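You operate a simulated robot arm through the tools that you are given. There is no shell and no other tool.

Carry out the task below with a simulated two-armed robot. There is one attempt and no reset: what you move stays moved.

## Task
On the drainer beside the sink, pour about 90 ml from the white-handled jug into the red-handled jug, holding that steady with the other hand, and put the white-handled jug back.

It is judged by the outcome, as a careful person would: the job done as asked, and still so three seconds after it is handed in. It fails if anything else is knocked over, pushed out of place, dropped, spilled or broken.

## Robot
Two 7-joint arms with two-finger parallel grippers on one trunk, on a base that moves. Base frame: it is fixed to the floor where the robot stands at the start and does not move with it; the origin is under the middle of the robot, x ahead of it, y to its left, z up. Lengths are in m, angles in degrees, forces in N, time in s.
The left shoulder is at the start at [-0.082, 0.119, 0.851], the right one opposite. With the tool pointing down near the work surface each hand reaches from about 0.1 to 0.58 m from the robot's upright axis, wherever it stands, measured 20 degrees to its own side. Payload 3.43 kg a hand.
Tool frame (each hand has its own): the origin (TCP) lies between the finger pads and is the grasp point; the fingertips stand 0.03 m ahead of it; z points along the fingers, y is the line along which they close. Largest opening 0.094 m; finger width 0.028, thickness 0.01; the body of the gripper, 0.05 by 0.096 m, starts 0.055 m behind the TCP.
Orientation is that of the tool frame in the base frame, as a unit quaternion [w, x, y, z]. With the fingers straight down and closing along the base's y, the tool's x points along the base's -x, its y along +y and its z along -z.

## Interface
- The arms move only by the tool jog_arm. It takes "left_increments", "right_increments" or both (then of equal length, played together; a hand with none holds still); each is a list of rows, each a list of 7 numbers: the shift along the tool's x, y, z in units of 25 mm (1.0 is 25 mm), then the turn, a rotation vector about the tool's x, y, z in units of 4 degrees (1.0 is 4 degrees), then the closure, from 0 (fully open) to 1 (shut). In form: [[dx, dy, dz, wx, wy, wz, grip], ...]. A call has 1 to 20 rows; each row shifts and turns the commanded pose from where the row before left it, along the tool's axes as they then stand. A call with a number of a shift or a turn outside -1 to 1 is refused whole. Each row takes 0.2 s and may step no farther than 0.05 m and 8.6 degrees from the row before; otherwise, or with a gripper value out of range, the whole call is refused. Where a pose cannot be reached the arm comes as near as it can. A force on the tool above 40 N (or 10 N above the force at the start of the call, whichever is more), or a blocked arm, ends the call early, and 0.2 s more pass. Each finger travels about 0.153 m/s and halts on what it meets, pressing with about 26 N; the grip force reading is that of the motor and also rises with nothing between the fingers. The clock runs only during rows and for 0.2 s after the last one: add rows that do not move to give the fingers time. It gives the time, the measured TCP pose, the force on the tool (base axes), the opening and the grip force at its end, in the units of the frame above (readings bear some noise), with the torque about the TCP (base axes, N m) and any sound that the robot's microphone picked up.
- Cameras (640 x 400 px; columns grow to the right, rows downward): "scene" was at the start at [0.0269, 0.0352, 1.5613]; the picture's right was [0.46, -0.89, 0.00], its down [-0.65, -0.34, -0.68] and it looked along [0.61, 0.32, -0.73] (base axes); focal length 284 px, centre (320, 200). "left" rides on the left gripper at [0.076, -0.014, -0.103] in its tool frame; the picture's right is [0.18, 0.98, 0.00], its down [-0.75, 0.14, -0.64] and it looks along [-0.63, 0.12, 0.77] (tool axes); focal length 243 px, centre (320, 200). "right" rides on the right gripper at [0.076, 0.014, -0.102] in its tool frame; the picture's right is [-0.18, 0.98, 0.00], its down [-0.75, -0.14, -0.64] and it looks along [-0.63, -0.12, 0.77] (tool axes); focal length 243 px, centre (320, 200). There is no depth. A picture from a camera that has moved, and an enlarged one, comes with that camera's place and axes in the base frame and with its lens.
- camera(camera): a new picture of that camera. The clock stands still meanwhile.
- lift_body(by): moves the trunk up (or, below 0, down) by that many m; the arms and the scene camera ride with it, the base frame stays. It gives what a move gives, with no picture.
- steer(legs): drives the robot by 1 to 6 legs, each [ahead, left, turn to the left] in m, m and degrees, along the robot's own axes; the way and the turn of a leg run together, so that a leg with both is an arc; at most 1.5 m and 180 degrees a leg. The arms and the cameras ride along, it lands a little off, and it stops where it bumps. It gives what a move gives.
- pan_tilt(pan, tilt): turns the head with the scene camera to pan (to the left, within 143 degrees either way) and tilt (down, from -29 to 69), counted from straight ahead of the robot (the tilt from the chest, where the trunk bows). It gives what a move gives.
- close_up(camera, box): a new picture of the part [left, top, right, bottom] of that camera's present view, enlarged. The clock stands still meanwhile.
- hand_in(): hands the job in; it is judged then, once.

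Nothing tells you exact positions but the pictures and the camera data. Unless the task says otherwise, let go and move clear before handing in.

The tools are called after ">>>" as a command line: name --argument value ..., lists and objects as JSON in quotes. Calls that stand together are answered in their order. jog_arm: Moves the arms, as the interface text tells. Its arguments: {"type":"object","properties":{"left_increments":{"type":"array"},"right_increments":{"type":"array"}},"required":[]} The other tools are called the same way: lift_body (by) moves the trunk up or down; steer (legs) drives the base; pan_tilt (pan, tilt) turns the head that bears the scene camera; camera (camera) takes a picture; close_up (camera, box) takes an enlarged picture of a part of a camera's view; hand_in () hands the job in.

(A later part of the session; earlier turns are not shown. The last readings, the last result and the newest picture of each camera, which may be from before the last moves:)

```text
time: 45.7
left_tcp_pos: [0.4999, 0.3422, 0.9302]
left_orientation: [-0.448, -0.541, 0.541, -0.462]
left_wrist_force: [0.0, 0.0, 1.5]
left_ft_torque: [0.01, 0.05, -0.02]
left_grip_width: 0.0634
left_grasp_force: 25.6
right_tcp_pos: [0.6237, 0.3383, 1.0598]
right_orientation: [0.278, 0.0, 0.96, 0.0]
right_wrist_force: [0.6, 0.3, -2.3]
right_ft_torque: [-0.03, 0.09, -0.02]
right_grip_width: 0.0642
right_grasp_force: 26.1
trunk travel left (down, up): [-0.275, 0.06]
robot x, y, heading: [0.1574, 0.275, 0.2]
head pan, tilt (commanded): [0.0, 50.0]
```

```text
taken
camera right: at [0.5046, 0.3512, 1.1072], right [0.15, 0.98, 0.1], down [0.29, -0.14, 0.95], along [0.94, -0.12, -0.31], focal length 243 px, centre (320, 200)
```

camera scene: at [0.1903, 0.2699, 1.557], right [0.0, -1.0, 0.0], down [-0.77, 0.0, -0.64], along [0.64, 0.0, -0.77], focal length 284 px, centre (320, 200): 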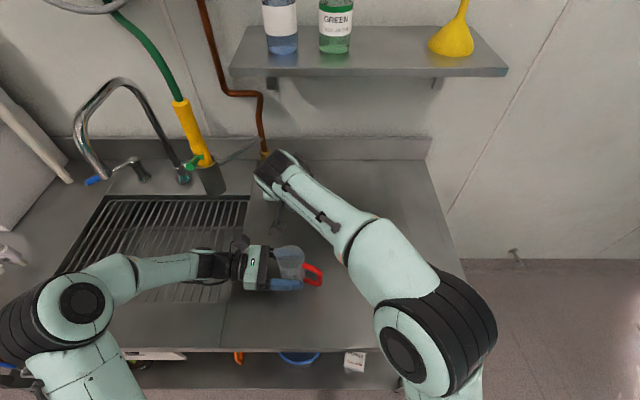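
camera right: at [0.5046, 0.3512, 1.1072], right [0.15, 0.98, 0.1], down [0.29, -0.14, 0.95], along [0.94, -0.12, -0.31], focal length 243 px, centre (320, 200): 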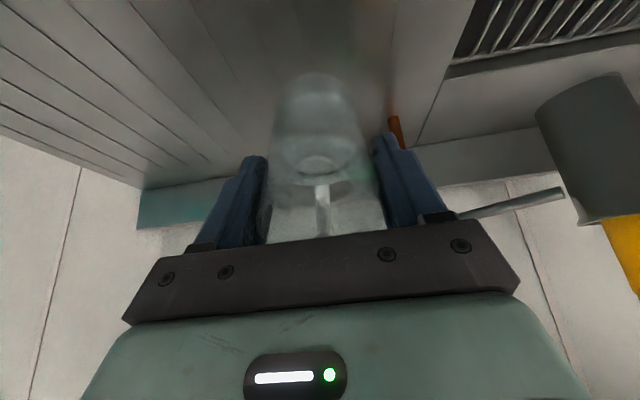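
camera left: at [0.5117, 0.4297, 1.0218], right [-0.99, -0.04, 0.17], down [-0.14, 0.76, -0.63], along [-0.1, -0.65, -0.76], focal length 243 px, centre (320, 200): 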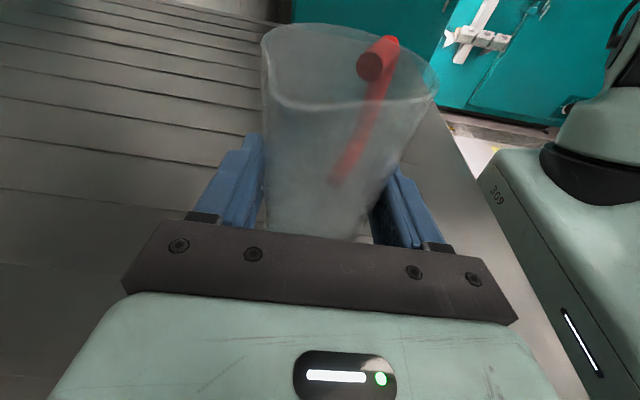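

Jug tilt is now about 24° with no pivoting in the grip. I'll continue to 45° at the same place.

>>> jog_arm --right_increments '[[0, 0, 0, 0, -0.4, 0, 0.8], [0, 0, 0, 0, -0.75, 0, 0.8], [0, 0, 0, 0, -0.75, 0, 0.8], [0, 0, 0, 0, -0.75, 0, 0.8], [0, 0, 0, 0, -0.75, 0, 0.8], [0, 0, 0, 0, -0.75, 0, 0.8], [0, 0, 0, 0, -0.75, 0, 0.8], [0, 0, 0, 0, -0.35, 0, 0.8], [0, 0, 0, 0, 0, 0, 0.8]]'

>>> camera --camera "scene"

>>> close_up --camera "right" --box '[240, 60, 400, 250]'

```text
time: 47.7
left_tcp_pos: [0.4999, 0.342, 0.9281]
left_orientation: [-0.448, -0.541, 0.542, -0.461]
left_wrist_force: [-0.3, -0.2, 1.3]
left_ft_torque: [-0.02, 0.06, -0.01]
left_grip_width: 0.0636
left_grasp_force: 25.7
right_tcp_pos: [0.6249, 0.3377, 1.0589]
right_orientation: [0.447, -0.001, 0.895, 0.0]
right_wrist_force: [-0.2, -0.2, -1.4]
right_ft_torque: [0.01, 0.09, 0.04]
right_grip_width: 0.0641
right_grasp_force: 25.9
trunk travel left (down, up): [-0.275, 0.06]
robot x, y, heading: [0.1596, 0.275, 0.0]
head pan, tilt (commanded): [0.0, 50.0]
```

```text
taken
camera scene: at [0.1904, 0.2699, 1.557], right [0.0, -1.0, 0.0], down [-0.77, 0.0, -0.64], along [0.64, 0.0, -0.77], focal length 284 px, centre (320, 200)
```

scene: 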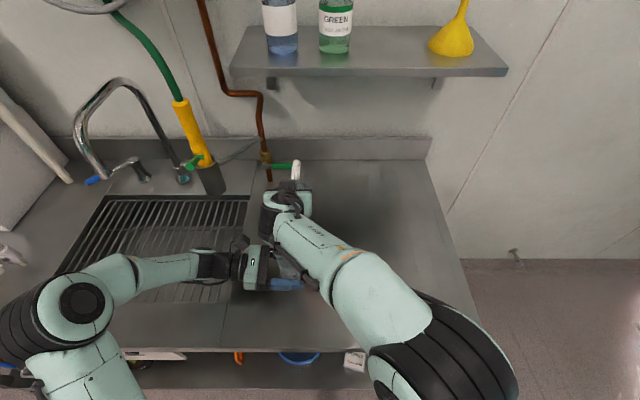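

```text
2.11 times, centred on (320, 155) of right
camera zoom: at [0.4961, 0.351, 1.0607], right [0.11, 0.98, 0.15], down [-0.06, -0.14, 0.99], along [0.99, -0.12, 0.05], focal length 511 px, centre (320, 295)
```

zoom: 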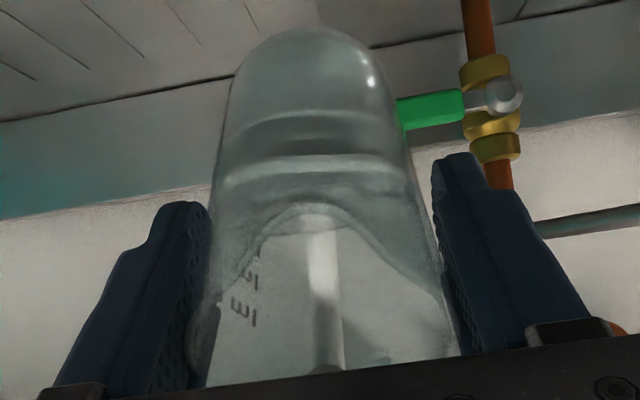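

Still nothing is pouring at 45°: the water line stays short of the spout lip. I'll now move the tipped jug 60 mm toward me so the lip comes over the red jug's mouth.

>>> jog_arm --right_increments '[[0.12, -0.013, -0.16, 0, 0, 0, 0.8], [0.238, -0.027, -0.317, 0, 0, 0, 0.8], [0.238, -0.027, -0.317, 0, 0, 0, 0.8], [0.238, -0.027, -0.317, 0, 0, 0, 0.8], [0.238, -0.027, -0.317, 0, 0, 0, 0.8], [0.238, -0.027, -0.317, 0, 0, 0, 0.8], [0.12, -0.013, -0.16, 0, 0, 0, 0.8], [0, 0, 0, 0, 0, 0, 0.8]]'

>>> camera --camera "scene"

>>> camera --camera "left"

>>> camera --camera "right"

```text
time: 49.5
left_tcp_pos: [0.5, 0.3415, 0.9293]
left_orientation: [0.447, 0.542, -0.541, 0.462]
left_wrist_force: [0.6, -0.3, 0.5]
left_ft_torque: [-0.01, 0.03, -0.01]
left_grip_width: 0.063
left_grasp_force: 26.0
right_tcp_pos: [0.5662, 0.3317, 1.0602]
right_orientation: [0.449, -0.001, 0.894, 0.001]
right_wrist_force: [0.1, 0.2, -2.8]
right_ft_torque: [-0.01, 0.06, -0.01]
right_grip_width: 0.0644
right_grasp_force: 26.2
trunk travel left (down, up): [-0.275, 0.06]
robot x, y, heading: [0.1587, 0.2708, 0.2]
head pan, tilt (commanded): [0.0, 50.0]
```

```text
taken
camera scene: at [0.1904, 0.2699, 1.557], right [0.0, -1.0, 0.0], down [-0.77, 0.0, -0.64], along [0.64, 0.0, -0.77], focal length 284 px, centre (320, 200)
```

scene: 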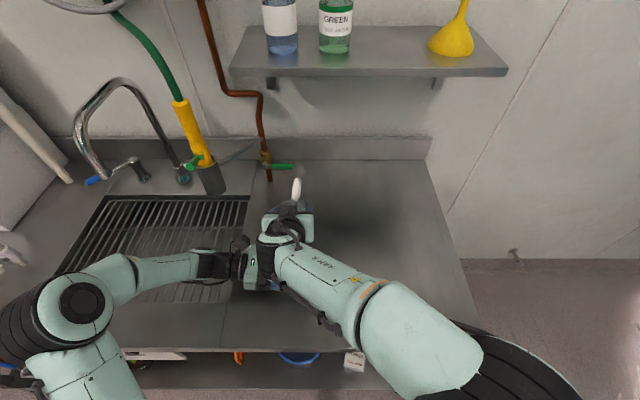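

```text
taken
camera left: at [0.5117, 0.4297, 1.0218], right [-0.99, -0.04, 0.17], down [-0.14, 0.76, -0.63], along [-0.1, -0.65, -0.76], focal length 243 px, centre (320, 200)
```

left: 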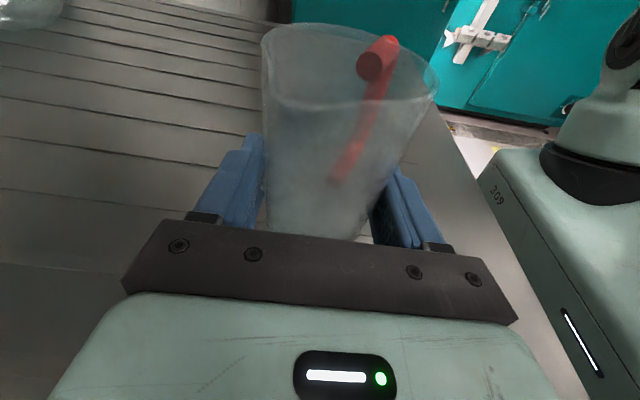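

```text
taken
camera right: at [0.4367, 0.346, 1.0608], right [0.11, 0.98, 0.15], down [-0.06, -0.14, 0.99], along [0.99, -0.12, 0.05], focal length 243 px, centre (320, 200)
```

right: 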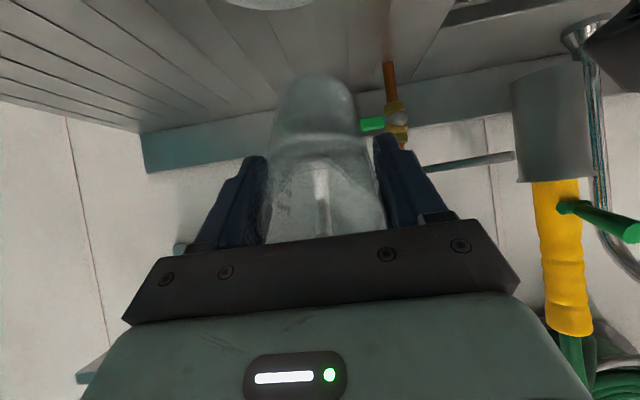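

The lip is now over the red jug's mouth, laterally within a few millimetres, and I can see the whole red jug from the left camera. I'll tip to 52° while lowering the lip a little, then proceed in small steps.

>>> jog_arm --right_increments '[[0.117, 0, 0.045, 0, -0.583, 0, 0.8], [0.117, 0, 0.045, 0, -0.583, 0, 0.8], [0.117, 0, 0.045, 0, -0.583, 0, 0.8], [0, 0, 0, 0, 0, 0, 0.8]]'

>>> close_up --camera "right" --box '[220, 0, 420, 250]'

>>> camera --camera "left"

```text
time: 50.5
left_tcp_pos: [0.5003, 0.3414, 0.9298]
left_orientation: [-0.448, -0.541, 0.543, -0.461]
left_wrist_force: [0.2, 0.1, 0.9]
left_ft_torque: [0.01, 0.05, -0.02]
left_grip_width: 0.0632
left_grasp_force: 25.9
right_tcp_pos: [0.563, 0.333, 1.0506]
right_orientation: [0.502, -0.002, 0.865, 0.001]
right_wrist_force: [-0.6, 0.4, -2.9]
right_ft_torque: [0.0, 0.1, 0.01]
right_grip_width: 0.0643
right_grasp_force: 25.6
trunk travel left (down, up): [-0.275, 0.06]
robot x, y, heading: [0.1568, 0.2748, 0.3]
head pan, tilt (commanded): [0.0, 50.0]
```

```text
1.60 times, centred on (320, 125) of right
camera zoom: at [0.4355, 0.3463, 1.0366], right [0.09, 0.98, 0.16], down [-0.18, -0.14, 0.97], along [0.98, -0.12, 0.17], focal length 388 px, centre (320, 320)
```

zoom: 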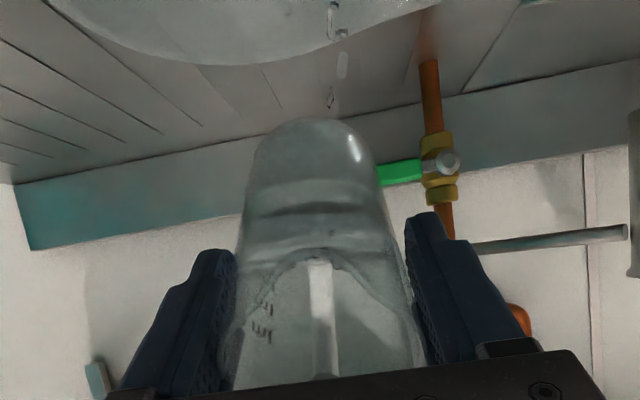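

```text
taken
camera left: at [0.5117, 0.4297, 1.0218], right [-0.99, -0.04, 0.17], down [-0.14, 0.76, -0.63], along [-0.1, -0.65, -0.76], focal length 243 px, centre (320, 200)
```

left: 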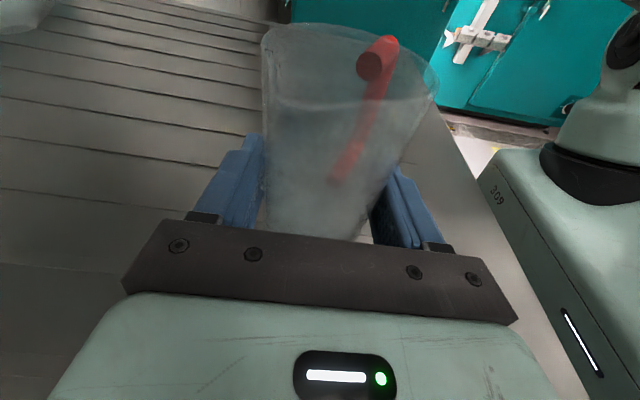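

Small drops are already falling from the spout at 52°, within the red jug's mouth. I'll check closely where they land.

>>> close_up --camera "left" --box '[240, 0, 460, 250]'

>>> close_up --camera "scene" --box '[220, 170, 360, 310]'

>>> jog_arm --right_increments '[[0, 0, 0, 0, 0, 0, 0.8], [0, 0, 0, 0, 0, 0, 0.8]]'

>>> close_up --camera "right" --box '[220, 0, 420, 250]'

>>> close_up --camera "left" --box '[240, 0, 460, 250]'

```text
1.60 times, centred on (350, 125) of left
camera zoom: at [0.5117, 0.4297, 1.0218], right [-0.99, -0.04, 0.17], down [-0.14, 0.76, -0.63], along [-0.1, -0.65, -0.76], focal length 388 px, centre (272, 320)
```

zoom: 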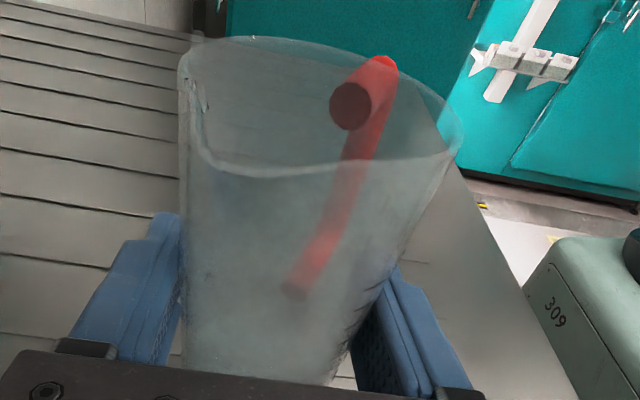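

```text
2.86 times, centred on (290, 240) of scene
camera zoom: at [0.1903, 0.2698, 1.557], right [0.0, -1.0, 0.0], down [-0.77, 0.0, -0.64], along [0.64, 0.0, -0.77], focal length 812 px, centre (406, 86)
```

zoom: 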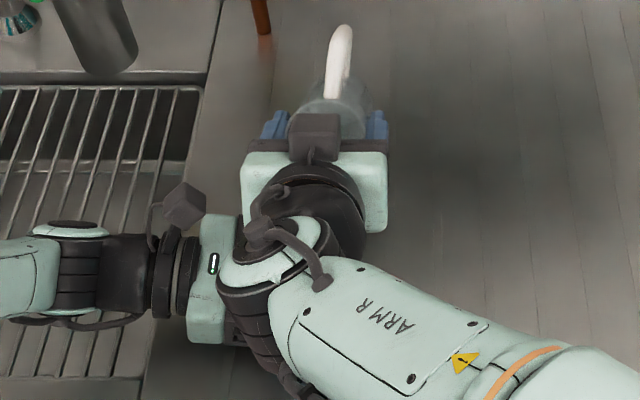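

```text
time: 51.1
left_tcp_pos: [0.5001, 0.341, 0.9281]
left_orientation: [-0.448, -0.541, 0.542, -0.462]
left_wrist_force: [-0.1, 0.0, 0.8]
left_ft_torque: [0.03, 0.07, -0.02]
left_grip_width: 0.0632
left_grasp_force: 25.9
right_tcp_pos: [0.5635, 0.3324, 1.0505]
right_orientation: [0.502, -0.002, 0.865, 0.001]
right_wrist_force: [0.1, -0.1, -1.4]
right_ft_torque: [-0.01, 0.08, 0.0]
right_grip_width: 0.064
right_grasp_force: 25.9
trunk travel left (down, up): [-0.275, 0.06]
robot x, y, heading: [0.1577, 0.2692, 0.2]
head pan, tilt (commanded): [0.0, 50.0]
```

```text
1.60 times, centred on (320, 125) of right
camera zoom: at [0.4356, 0.3463, 1.0368], right [0.09, 0.98, 0.16], down [-0.18, -0.14, 0.97], along [0.98, -0.12, 0.17], focal length 388 px, centre (320, 320)
```

zoom: 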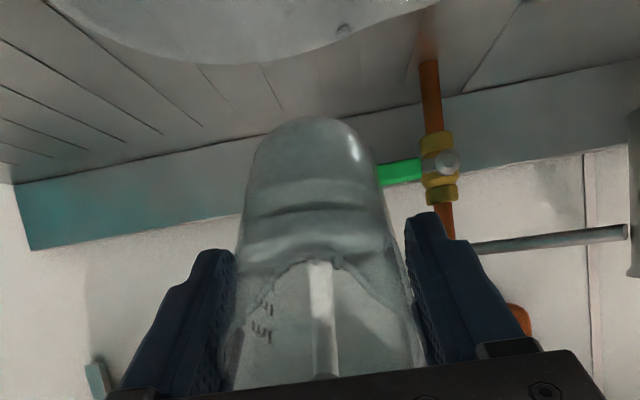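

```text
1.60 times, centred on (350, 125) of left
camera zoom: at [0.5117, 0.4297, 1.0218], right [-0.99, -0.04, 0.17], down [-0.14, 0.76, -0.63], along [-0.1, -0.65, -0.76], focal length 388 px, centre (272, 320)
```

zoom: 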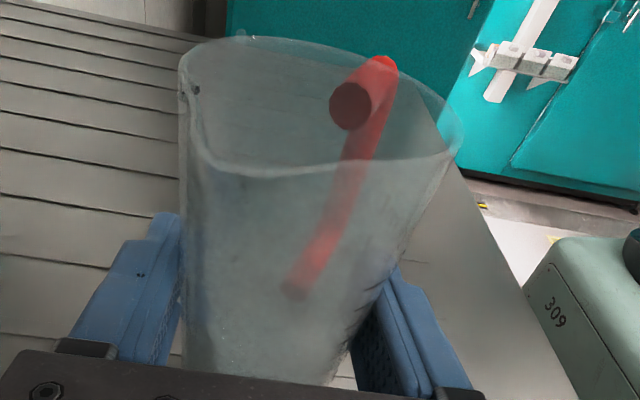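

The drops are falling near the far edge of the red jug's mouth (x about 0.525), too close to the rim. I'll shift the white jug 20 mm toward me and 6 mm right right away so the stream is centred, then look again.

>>> jog_arm --right_increments '[[0.198, -0.12, -0.348, 0, 0, 0, 0.8], [0.198, -0.12, -0.348, 0, 0, 0, 0.8]]'

>>> close_up --camera "left" --box '[200, 0, 460, 250]'

>>> close_up --camera "right" --box '[220, 0, 420, 250]'

>>> close_up --camera "left" --box '[120, 60, 300, 240]'

```text
time: 51.7
left_tcp_pos: [0.499, 0.3419, 0.9296]
left_orientation: [-0.446, -0.542, 0.542, -0.462]
left_wrist_force: [0.0, 0.5, 2.1]
left_ft_torque: [-0.03, 0.05, 0.01]
left_grip_width: 0.0632
left_grasp_force: 25.7
right_tcp_pos: [0.543, 0.3263, 1.0504]
right_orientation: [0.501, -0.001, 0.865, 0.001]
right_wrist_force: [0.3, -0.2, -2.6]
right_ft_torque: [0.01, 0.08, 0.0]
right_grip_width: 0.0641
right_grasp_force: 26.2
trunk travel left (down, up): [-0.275, 0.06]
robot x, y, heading: [0.158, 0.2704, 0.1]
head pan, tilt (commanded): [0.0, 50.0]
```

```text
1.60 times, centred on (330, 125) of left
camera zoom: at [0.5117, 0.4296, 1.0219], right [-0.99, -0.04, 0.17], down [-0.14, 0.76, -0.63], along [-0.1, -0.65, -0.76], focal length 388 px, centre (304, 320)
```

zoom: 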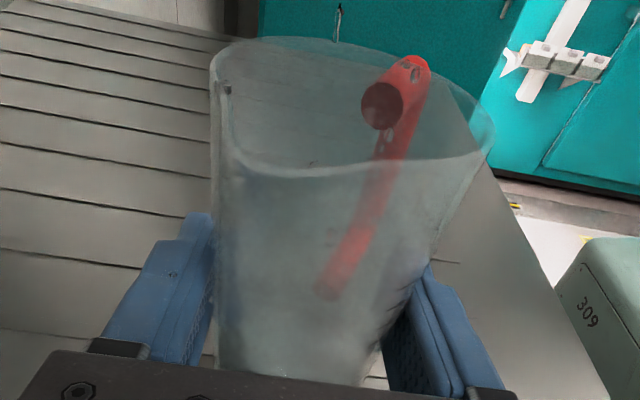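

```text
1.60 times, centred on (320, 125) of right
camera zoom: at [0.4158, 0.3404, 1.0359], right [0.09, 0.98, 0.16], down [-0.18, -0.14, 0.97], along [0.98, -0.12, 0.17], focal length 388 px, centre (320, 320)
```

zoom: 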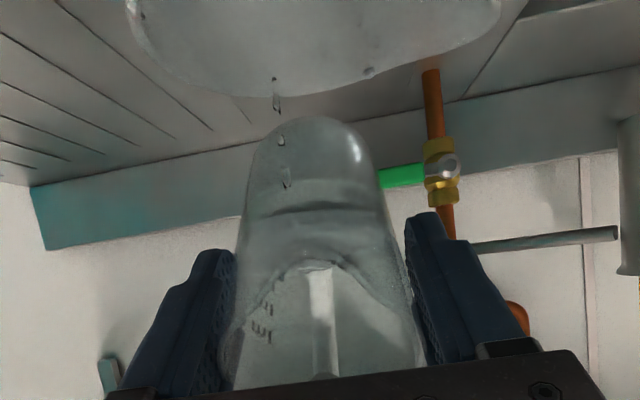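

```text
2.22 times, centred on (210, 150) of left
camera zoom: at [0.5117, 0.4296, 1.0219], right [-0.99, -0.04, 0.17], down [-0.14, 0.76, -0.63], along [-0.1, -0.65, -0.76], focal length 539 px, centre (564, 311)
```

zoom: 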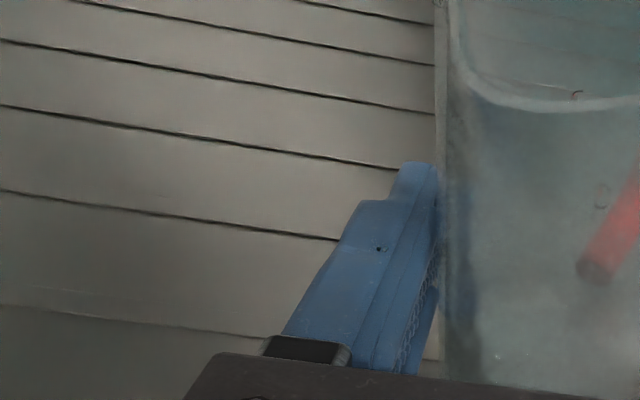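

The stream is now falling around x 0.49–0.506, well inside the red jug; one tiny droplet sits on my left finger from before. I'll tip slowly by 2° (which also lowers the lip slightly) and watch.

>>> jog_arm --right_increments '[[0, 0.08, 0, 0, -0.25, 0, 0.8], [0, 0.08, 0, 0, -0.25, 0, 0.8], [0, 0, 0, 0, 0, 0, 0.8]]'

>>> close_up --camera "left" --box '[200, 0, 460, 250]'

>>> close_up --camera "right" --box '[220, 0, 420, 250]'

```text
time: 52.5
left_tcp_pos: [0.4984, 0.3426, 0.9286]
left_orientation: [-0.448, -0.541, 0.542, -0.461]
left_wrist_force: [-0.7, 1.0, 1.8]
left_ft_torque: [-0.03, 0.04, -0.03]
left_grip_width: 0.0634
left_grasp_force: 25.7
right_tcp_pos: [0.5441, 0.3321, 1.0505]
right_orientation: [0.517, -0.001, 0.856, 0.0]
right_wrist_force: [-0.6, 0.5, -2.6]
right_ft_torque: [0.02, 0.1, -0.03]
right_grip_width: 0.0639
right_grasp_force: 26.1
trunk travel left (down, up): [-0.275, 0.06]
robot x, y, heading: [0.157, 0.2691, -0.1]
head pan, tilt (commanded): [0.0, 50.0]
```

```text
1.60 times, centred on (330, 125) of left
camera zoom: at [0.5117, 0.4296, 1.0219], right [-0.99, -0.04, 0.17], down [-0.14, 0.76, -0.63], along [-0.1, -0.65, -0.76], focal length 388 px, centre (304, 320)
```

zoom: 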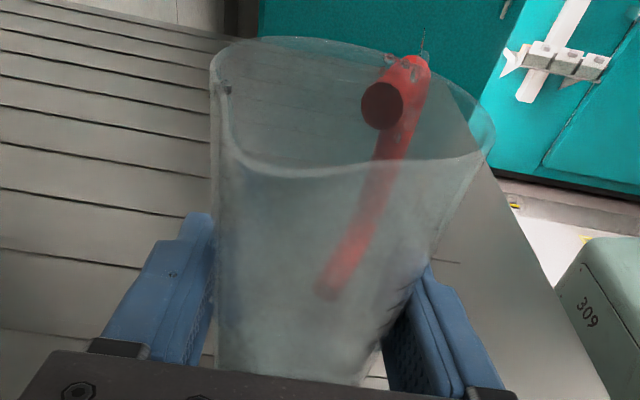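

```text
1.60 times, centred on (320, 125) of right
camera zoom: at [0.4165, 0.345, 1.0316], right [0.08, 0.98, 0.16], down [-0.22, -0.14, 0.97], along [0.97, -0.12, 0.2], focal length 388 px, centre (320, 320)
```

zoom: 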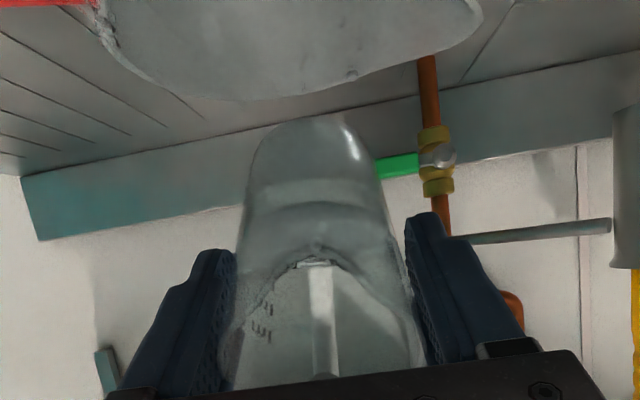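

Flow has paused and the lip sits over the middle of the red jug's mouth at (0.505, 0.337). I'll let the sloshing settle without moving, then look again.

>>> jog_arm --right_increments '[[0, 0, 0, 0, 0, 0, 0.8], [0, 0, 0, 0, 0, 0, 0.8], [0, 0, 0, 0, 0, 0, 0.8], [0, 0, 0, 0, 0, 0, 0.8]]'

>>> close_up --camera "left" --box '[200, 0, 460, 250]'

>>> close_up --camera "right" --box '[220, 0, 420, 250]'

>>> close_up --camera "left" --box '[250, 0, 400, 100]'

```text
time: 53.5
left_tcp_pos: [0.4997, 0.3414, 0.9299]
left_orientation: [-0.448, -0.541, 0.542, -0.462]
left_wrist_force: [-0.4, -0.4, 1.2]
left_ft_torque: [0.03, 0.05, 0.0]
left_grip_width: 0.0633
left_grasp_force: 26.5
right_tcp_pos: [0.5432, 0.3316, 1.051]
right_orientation: [0.516, -0.001, 0.857, 0.0]
right_wrist_force: [0.0, -0.3, -2.0]
right_ft_torque: [-0.04, 0.12, 0.0]
right_grip_width: 0.0641
right_grasp_force: 25.6
trunk travel left (down, up): [-0.275, 0.06]
robot x, y, heading: [0.1557, 0.27, 0.1]
head pan, tilt (commanded): [0.0, 50.0]
```

```text
1.60 times, centred on (330, 125) of left
camera zoom: at [0.5117, 0.4297, 1.0218], right [-0.99, -0.04, 0.17], down [-0.14, 0.76, -0.63], along [-0.1, -0.65, -0.76], focal length 388 px, centre (304, 320)
```

zoom: 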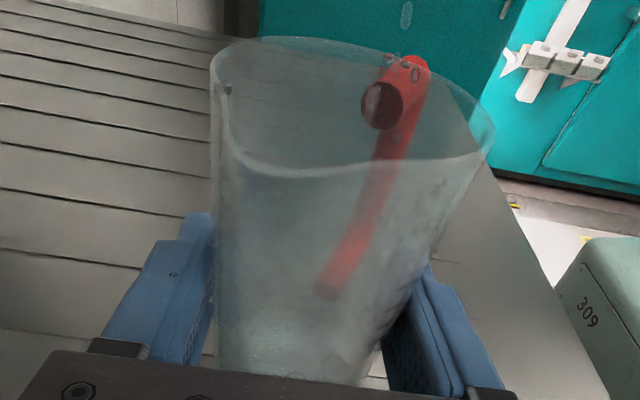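

```text
1.60 times, centred on (320, 125) of right
camera zoom: at [0.4166, 0.345, 1.0317], right [0.08, 0.98, 0.16], down [-0.22, -0.14, 0.97], along [0.97, -0.12, 0.2], focal length 388 px, centre (320, 320)
```

zoom: 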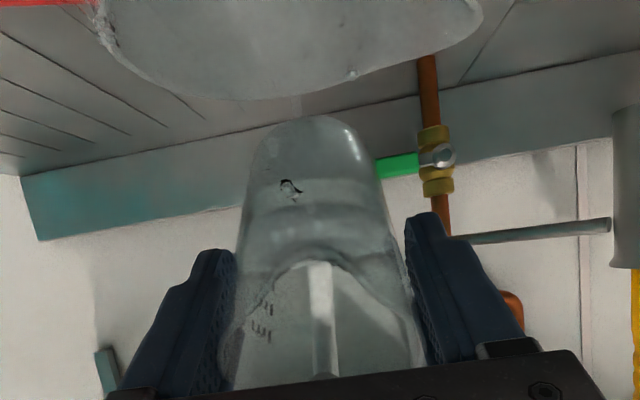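

```text
4.00 times, centred on (325, 50) of left
camera zoom: at [0.5117, 0.4297, 1.0218], right [-0.99, -0.04, 0.17], down [-0.14, 0.76, -0.63], along [-0.1, -0.65, -0.76], focal length 970 px, centre (300, 800)
```

zoom: 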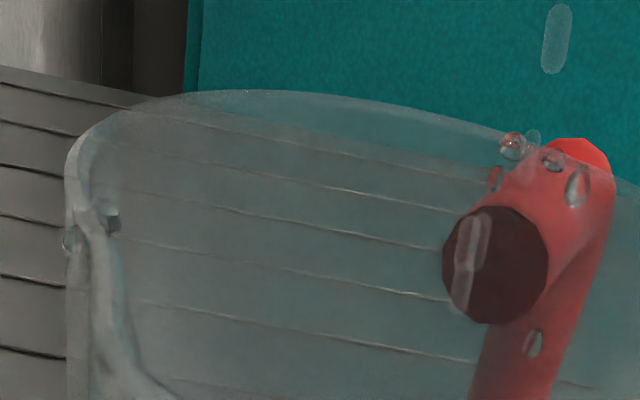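

Drops now fall centrally (about x 0.492, y 0.334); a few tiny droplets cling to the red rim from the earlier slosh. I'll tip another 2° smoothly and watch the stream.

>>> jog_arm --right_increments '[[0, 0, 0, 0, -0.2, 0, 0.8], [0, 0, 0, 0, -0.2, 0, 0.8], [0, 0, 0, 0, -0.1, 0, 0.8], [0, 0, 0, 0, 0, 0, 0.8]]'

>>> close_up --camera "left" --box '[200, 0, 460, 250]'

>>> close_up --camera "right" --box '[220, 0, 420, 250]'

```text
time: 54.5
left_tcp_pos: [0.4999, 0.342, 0.9289]
left_orientation: [-0.448, -0.541, 0.542, -0.462]
left_wrist_force: [0.4, 0.2, 0.5]
left_ft_torque: [0.03, 0.01, 0.0]
left_grip_width: 0.0633
left_grasp_force: 26.6
right_tcp_pos: [0.5442, 0.3314, 1.0507]
right_orientation: [0.531, 0.0, 0.847, 0.0]
right_wrist_force: [0.6, -1.2, -1.8]
right_ft_torque: [-0.01, 0.1, 0.02]
right_grip_width: 0.064
right_grasp_force: 26.0
trunk travel left (down, up): [-0.275, 0.06]
robot x, y, heading: [0.158, 0.2726, 0.1]
head pan, tilt (commanded): [0.0, 50.0]
```

```text
1.60 times, centred on (330, 125) of left
camera zoom: at [0.5118, 0.4297, 1.0219], right [-0.99, -0.04, 0.17], down [-0.14, 0.76, -0.63], along [-0.1, -0.65, -0.76], focal length 388 px, centre (304, 320)
```

zoom: 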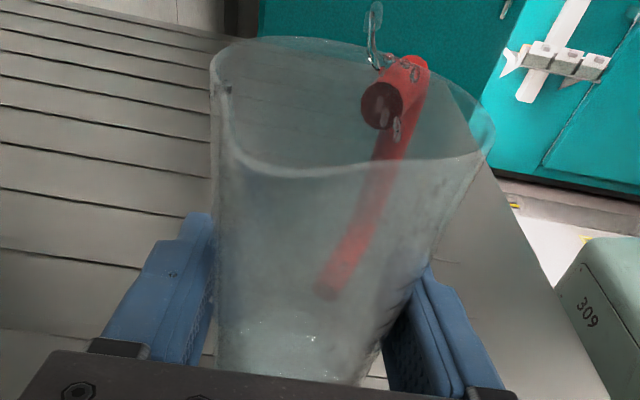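

```text
1.60 times, centred on (320, 125) of right
camera zoom: at [0.4177, 0.3451, 1.0277], right [0.08, 0.98, 0.17], down [-0.25, -0.14, 0.96], along [0.96, -0.12, 0.23], focal length 388 px, centre (320, 320)
```

zoom: 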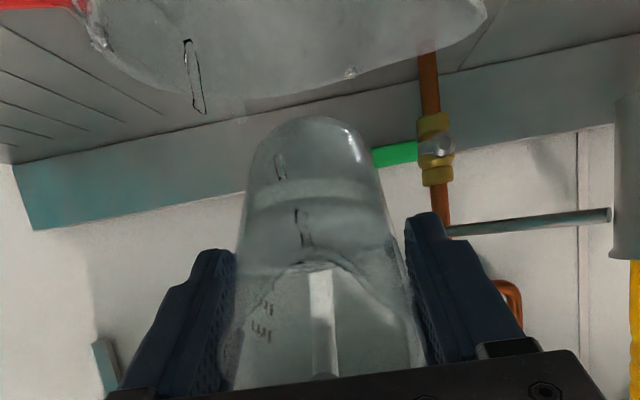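

A thin steady stream has started; triangulating it gives (0.496, 0.320) at rim height, about 18 mm off-centre to the right. I'll ease the white jug 10 mm left slowly to centre it.

>>> jog_arm --right_increments '[[0, 0.06, 0, 0, 0, 0, 0.8], [0, 0.08, 0, 0, 0, 0, 0.8], [0, 0.1, 0, 0, 0, 0, 0.8], [0, 0.1, 0, 0, 0, 0, 0.8], [0, 0.06, 0, 0, 0, 0, 0.8]]'

>>> close_up --camera "left" --box '[200, 0, 460, 250]'

>>> close_up --camera "right" --box '[220, 0, 420, 250]'

```text
time: 55.7
left_tcp_pos: [0.4994, 0.3421, 0.9281]
left_orientation: [-0.447, -0.542, 0.542, -0.461]
left_wrist_force: [-0.4, 0.8, 0.8]
left_ft_torque: [-0.01, 0.02, -0.02]
left_grip_width: 0.0632
left_grasp_force: 26.0
right_tcp_pos: [0.5423, 0.3413, 1.0497]
right_orientation: [0.532, -0.001, 0.847, 0.0]
right_wrist_force: [0.2, 0.0, -1.9]
right_ft_torque: [0.0, 0.1, 0.02]
right_grip_width: 0.0642
right_grasp_force: 25.6
trunk travel left (down, up): [-0.275, 0.06]
robot x, y, heading: [0.1553, 0.2716, -0.2]
head pan, tilt (commanded): [0.0, 50.0]
```

```text
1.60 times, centred on (330, 125) of left
camera zoom: at [0.5118, 0.4297, 1.0218], right [-0.99, -0.04, 0.17], down [-0.14, 0.76, -0.63], along [-0.1, -0.65, -0.76], focal length 388 px, centre (304, 320)
```

zoom: 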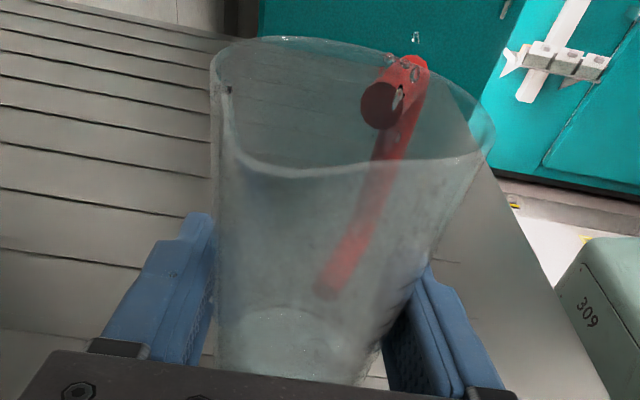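

```text
1.60 times, centred on (320, 125) of right
camera zoom: at [0.4168, 0.3551, 1.0275], right [0.08, 0.98, 0.17], down [-0.25, -0.14, 0.96], along [0.96, -0.12, 0.23], focal length 388 px, centre (320, 320)
```

zoom: 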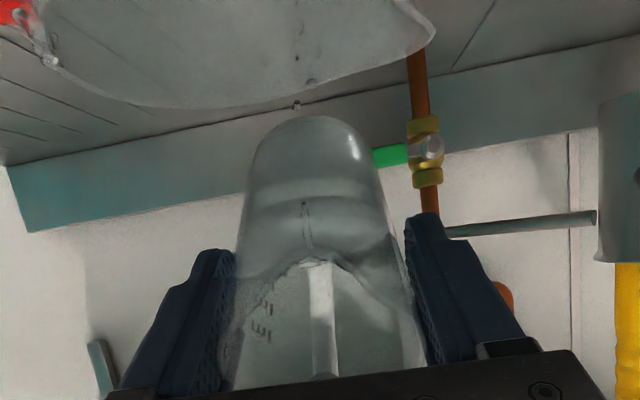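

The stream now lands at about (0.493, 0.348), well inside the mouth, and water is collecting. I'll tip another 2° slowly.

>>> jog_arm --right_increments '[[0, 0, 0, 0, -0.15, 0, 0.8], [0, 0, 0, 0, -0.2, 0, 0.8], [0, 0, 0, 0, -0.15, 0, 0.8], [0, 0, 0, 0, 0, 0, 0.8]]'

>>> close_up --camera "left" --box '[200, 0, 460, 250]'

>>> close_up --camera "right" --box '[220, 0, 420, 250]'

```text
time: 56.7
left_tcp_pos: [0.4988, 0.3431, 0.9287]
left_orientation: [-0.448, -0.541, 0.542, -0.461]
left_wrist_force: [0.3, -0.2, 0.6]
left_ft_torque: [0.02, 0.03, -0.03]
left_grip_width: 0.0632
left_grasp_force: 26.0
right_tcp_pos: [0.5425, 0.3425, 1.0519]
right_orientation: [0.546, -0.001, 0.838, 0.0]
right_wrist_force: [-0.9, -0.2, -1.5]
right_ft_torque: [0.03, 0.09, -0.03]
right_grip_width: 0.064
right_grasp_force: 25.8
trunk travel left (down, up): [-0.275, 0.06]
robot x, y, heading: [0.1551, 0.2693, 0.0]
head pan, tilt (commanded): [0.0, 50.0]
```

```text
1.60 times, centred on (330, 125) of left
camera zoom: at [0.5117, 0.4297, 1.0218], right [-0.99, -0.04, 0.17], down [-0.14, 0.76, -0.63], along [-0.1, -0.65, -0.76], focal length 388 px, centre (304, 320)
```

zoom: 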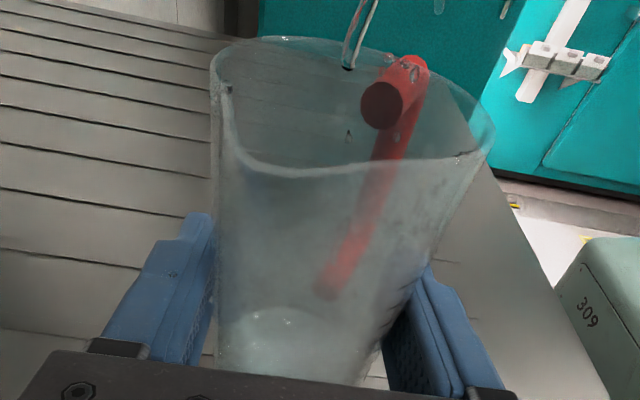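

```text
1.60 times, centred on (320, 125) of right
camera zoom: at [0.4175, 0.3556, 1.0237], right [0.07, 0.98, 0.17], down [-0.28, -0.14, 0.95], along [0.96, -0.12, 0.27], focal length 388 px, centre (320, 320)
```

zoom: 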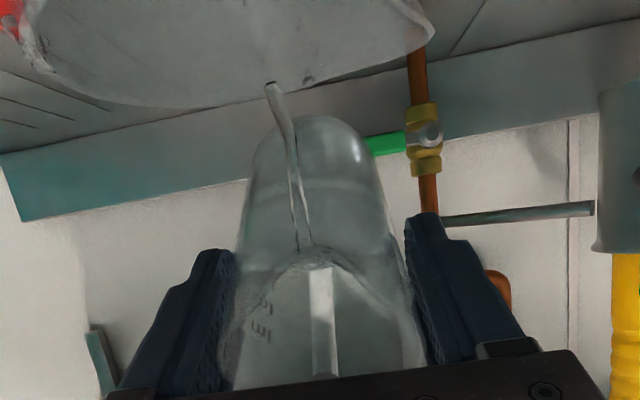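

A smooth, centred stream is now falling at (0.5025, 0.344). I'll hold this angle and watch the level in the red jug against its tick marks.

>>> jog_arm --right_increments '[[0, 0, 0, 0, 0, 0, 0.8], [0, 0, 0, 0, 0, 0, 0.8]]'

>>> close_up --camera "left" --box '[250, 120, 420, 245]'

>>> close_up --camera "right" --box '[220, 0, 420, 250]'

>>> close_up --camera "left" --box '[200, 0, 460, 250]'

```text
time: 57.3
left_tcp_pos: [0.5013, 0.3418, 0.9288]
left_orientation: [-0.448, -0.541, 0.542, -0.462]
left_wrist_force: [0.0, 0.5, 0.8]
left_ft_torque: [0.0, 0.07, -0.03]
left_grip_width: 0.063
left_grasp_force: 25.9
right_tcp_pos: [0.5432, 0.3421, 1.0502]
right_orientation: [0.546, -0.001, 0.838, 0.0]
right_wrist_force: [0.4, 0.0, -0.8]
right_ft_torque: [0.0, 0.07, 0.0]
right_grip_width: 0.064
right_grasp_force: 26.3
trunk travel left (down, up): [-0.275, 0.06]
robot x, y, heading: [0.156, 0.2731, 0.1]
head pan, tilt (commanded): [0.0, 50.0]
```

```text
3.20 times, centred on (335, 182) of left
camera zoom: at [0.5117, 0.4297, 1.0218], right [-0.99, -0.04, 0.17], down [-0.14, 0.76, -0.63], along [-0.1, -0.65, -0.76], focal length 776 px, centre (272, 256)
```

zoom: 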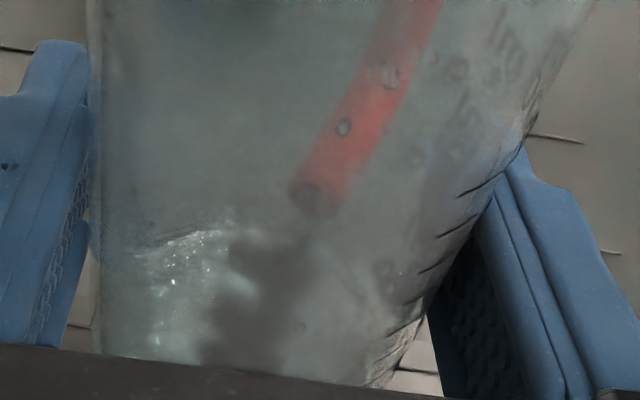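

```text
1.60 times, centred on (320, 125) of right
camera zoom: at [0.4175, 0.3556, 1.0238], right [0.07, 0.98, 0.17], down [-0.28, -0.14, 0.95], along [0.96, -0.12, 0.27], focal length 388 px, centre (320, 320)
```

zoom: 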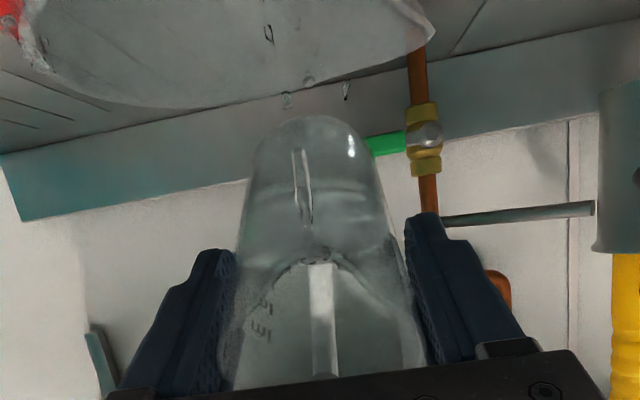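

```text
1.60 times, centred on (330, 125) of left
camera zoom: at [0.5117, 0.4297, 1.0218], right [-0.99, -0.04, 0.17], down [-0.14, 0.76, -0.63], along [-0.1, -0.65, -0.76], focal length 388 px, centre (304, 320)
```

zoom: 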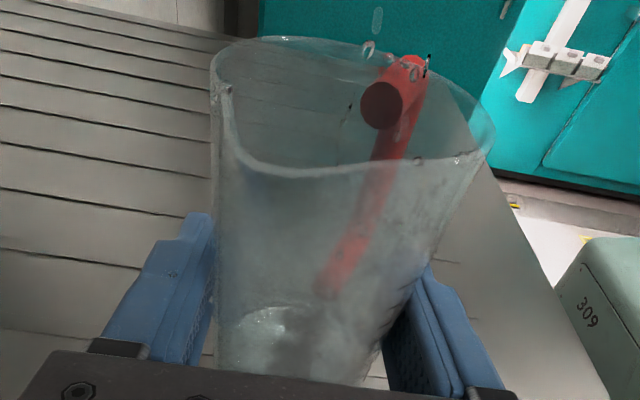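

Flow weakened as the level dropped to the lip. I'll continue tipping smoothly at a slow, steady rate for 3° more with a slight correction to the right.

>>> jog_arm --right_increments '[[0, -0.02, 0, 0, -0.1, 0, 0.8], [0, -0.02, 0, 0, -0.13, 0, 0.8], [0, -0.02, 0, 0, -0.13, 0, 0.8], [0, -0.02, 0, 0, -0.13, 0, 0.8], [0, -0.02, 0, 0, -0.13, 0, 0.8], [0, -0.02, 0, 0, -0.13, 0, 0.8]]'

>>> close_up --camera "left" --box '[200, 0, 460, 250]'

>>> close_up --camera "right" --box '[220, 0, 420, 250]'

>>> close_up --camera "left" --box '[250, 120, 420, 245]'

```text
time: 58.7
left_tcp_pos: [0.499, 0.3413, 0.929]
left_orientation: [-0.448, -0.541, 0.542, -0.462]
left_wrist_force: [-0.4, 0.4, 0.9]
left_ft_torque: [0.02, 0.02, -0.02]
left_grip_width: 0.0634
left_grasp_force: 26.0
right_tcp_pos: [0.5437, 0.3373, 1.0509]
right_orientation: [0.568, -0.001, 0.823, 0.001]
right_wrist_force: [0.9, 0.2, -1.9]
right_ft_torque: [0.01, 0.1, 0.01]
right_grip_width: 0.064
right_grasp_force: 26.0
trunk travel left (down, up): [-0.275, 0.06]
robot x, y, heading: [0.1538, 0.2686, 0.2]
head pan, tilt (commanded): [0.0, 50.0]
```

```text
1.60 times, centred on (330, 125) of left
camera zoom: at [0.5117, 0.4297, 1.0218], right [-0.99, -0.04, 0.17], down [-0.14, 0.76, -0.63], along [-0.1, -0.65, -0.76], focal length 388 px, centre (304, 320)
```

zoom: 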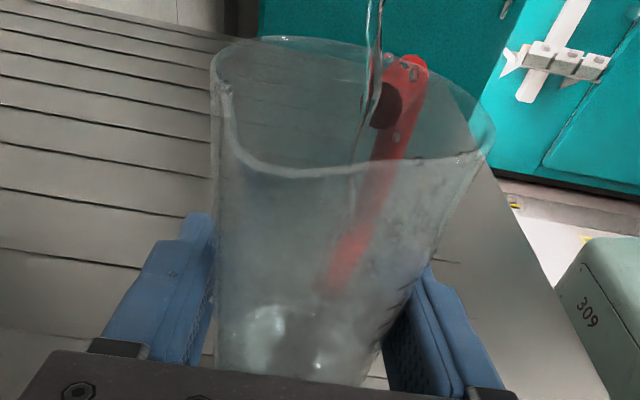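

```text
1.60 times, centred on (320, 125) of right
camera zoom: at [0.4193, 0.352, 1.0169], right [0.06, 0.98, 0.17], down [-0.33, -0.14, 0.93], along [0.94, -0.12, 0.32], focal length 388 px, centre (320, 320)
```

zoom: 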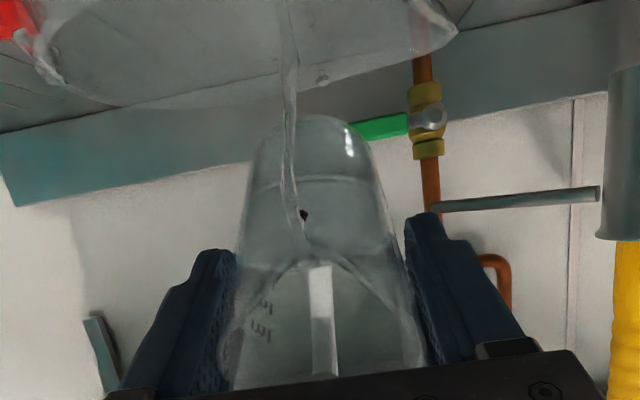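

```text
3.20 times, centred on (335, 182) of left
camera zoom: at [0.5117, 0.4297, 1.0218], right [-0.99, -0.04, 0.17], down [-0.14, 0.76, -0.63], along [-0.1, -0.65, -0.76], focal length 776 px, centre (272, 256)
```

zoom: 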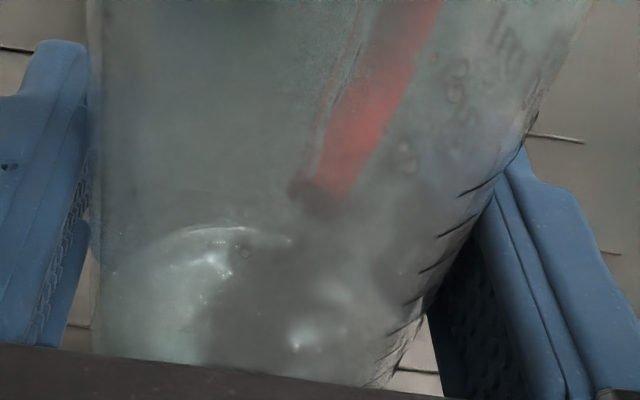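

A clean, centred stream. I'll hold here briefly to let it run down to equilibrium, then read the level and weight.

>>> jog_arm --right_increments '[[0, 0, 0, 0, 0, 0, 0.8], [0, 0, 0, 0, 0, 0, 0.8], [0, 0, 0, 0, 0, 0, 0.8]]'

>>> close_up --camera "left" --box '[250, 120, 420, 245]'

>>> close_up --camera "right" --box '[220, 0, 420, 250]'

>>> close_up --camera "left" --box '[200, 0, 460, 250]'

```text
time: 59.5
left_tcp_pos: [0.4992, 0.3417, 0.929]
left_orientation: [-0.448, -0.541, 0.542, -0.462]
left_wrist_force: [-0.3, 0.8, 0.9]
left_ft_torque: [0.05, 0.07, -0.02]
left_grip_width: 0.0633
left_grasp_force: 26.2
right_tcp_pos: [0.543, 0.3373, 1.0511]
right_orientation: [0.567, -0.001, 0.823, 0.001]
right_wrist_force: [-0.4, 0.7, -1.1]
right_ft_torque: [0.01, 0.11, -0.01]
right_grip_width: 0.0641
right_grasp_force: 25.7
trunk travel left (down, up): [-0.275, 0.06]
robot x, y, heading: [0.16, 0.2707, 0.2]
head pan, tilt (commanded): [0.0, 50.0]
```

```text
3.20 times, centred on (335, 182) of left
camera zoom: at [0.5117, 0.4297, 1.0218], right [-0.99, -0.04, 0.17], down [-0.14, 0.76, -0.63], along [-0.1, -0.65, -0.76], focal length 776 px, centre (272, 256)
```

zoom: 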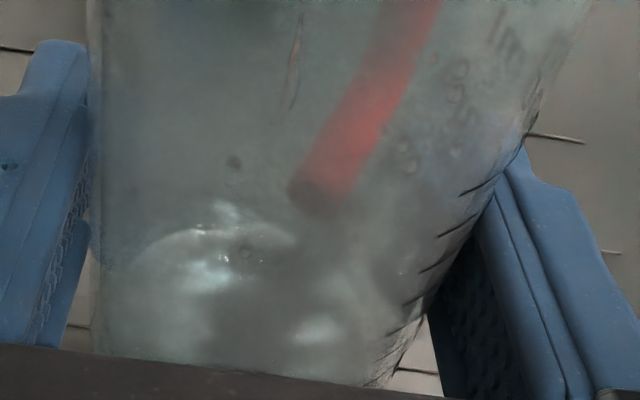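

```text
1.60 times, centred on (320, 125) of right
camera zoom: at [0.4195, 0.3519, 1.017], right [0.06, 0.98, 0.17], down [-0.33, -0.14, 0.93], along [0.94, -0.12, 0.32], focal length 388 px, centre (320, 320)
```

zoom: 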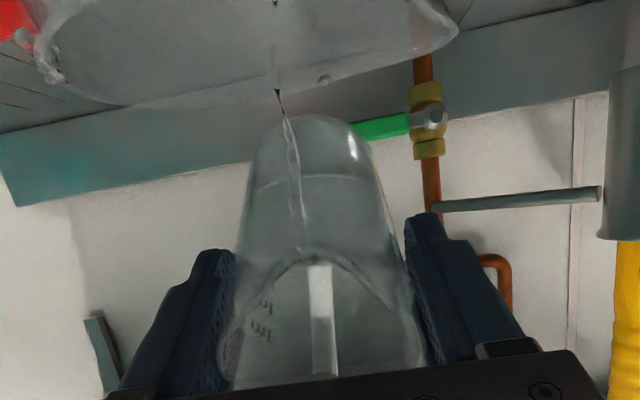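

```text
1.60 times, centred on (330, 125) of left
camera zoom: at [0.5117, 0.4297, 1.0218], right [-0.99, -0.04, 0.17], down [-0.14, 0.76, -0.63], along [-0.1, -0.65, -0.76], focal length 388 px, centre (304, 320)
```

zoom: 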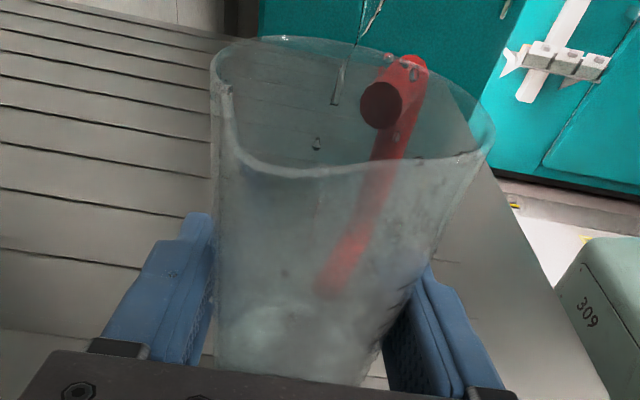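

The jug has roughly 20–30 ml so far, judging by the surface height, and the stream is thinning. I'll continue with a steady 3° tip.

>>> jog_arm --right_increments '[[0, 0, 0, 0, -0.1, 0, 0.8], [0, 0, 0, 0, -0.13, 0, 0.8], [0, 0, 0, 0, -0.13, 0, 0.8], [0, 0, 0, 0, -0.13, 0, 0.8], [0, 0, 0, 0, -0.13, 0, 0.8], [0, 0, 0, 0, -0.13, 0, 0.8]]'

>>> close_up --camera "left" --box '[250, 120, 420, 245]'

>>> close_up --camera "right" --box '[220, 0, 420, 250]'

>>> close_up --camera "left" --box '[200, 0, 460, 250]'

```text
time: 60.9
left_tcp_pos: [0.4999, 0.3418, 0.9296]
left_orientation: [-0.448, -0.541, 0.543, -0.461]
left_wrist_force: [-0.2, -0.4, 0.6]
left_ft_torque: [0.02, 0.08, 0.0]
left_grip_width: 0.0635
left_grasp_force: 26.0
right_tcp_pos: [0.5438, 0.3394, 1.0506]
right_orientation: [0.589, -0.002, 0.808, 0.001]
right_wrist_force: [-0.4, 0.6, -2.4]
right_ft_torque: [-0.01, 0.09, 0.02]
right_grip_width: 0.0639
right_grasp_force: 26.0
trunk travel left (down, up): [-0.275, 0.06]
robot x, y, heading: [0.1591, 0.2716, 0.0]
head pan, tilt (commanded): [0.0, 50.0]
```

```text
3.20 times, centred on (335, 182) of left
camera zoom: at [0.5117, 0.4297, 1.0219], right [-0.99, -0.04, 0.17], down [-0.14, 0.76, -0.63], along [-0.1, -0.65, -0.76], focal length 776 px, centre (272, 256)
```

zoom: 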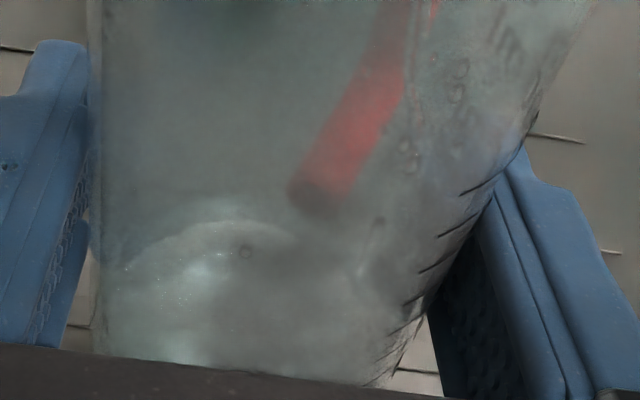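

```text
1.60 times, centred on (320, 125) of right
camera zoom: at [0.4215, 0.352, 1.0107], right [0.06, 0.98, 0.18], down [-0.38, -0.14, 0.91], along [0.92, -0.12, 0.37], focal length 388 px, centre (320, 320)
```

zoom: 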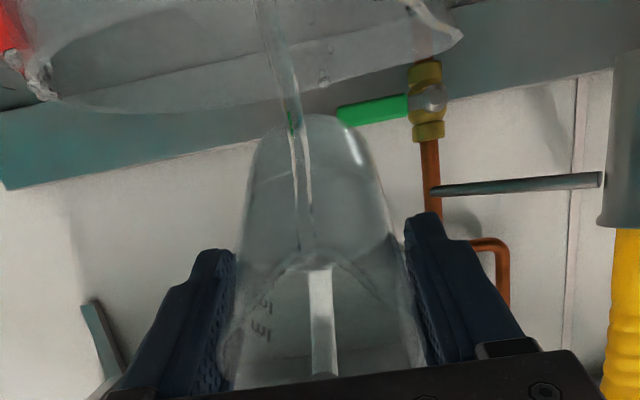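

```text
1.60 times, centred on (330, 125) of left
camera zoom: at [0.5117, 0.4297, 1.0219], right [-0.99, -0.04, 0.17], down [-0.14, 0.76, -0.63], along [-0.1, -0.65, -0.76], focal length 388 px, centre (304, 320)
```

zoom: 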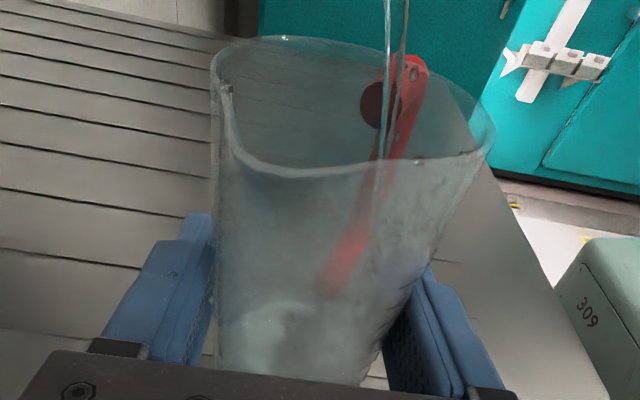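

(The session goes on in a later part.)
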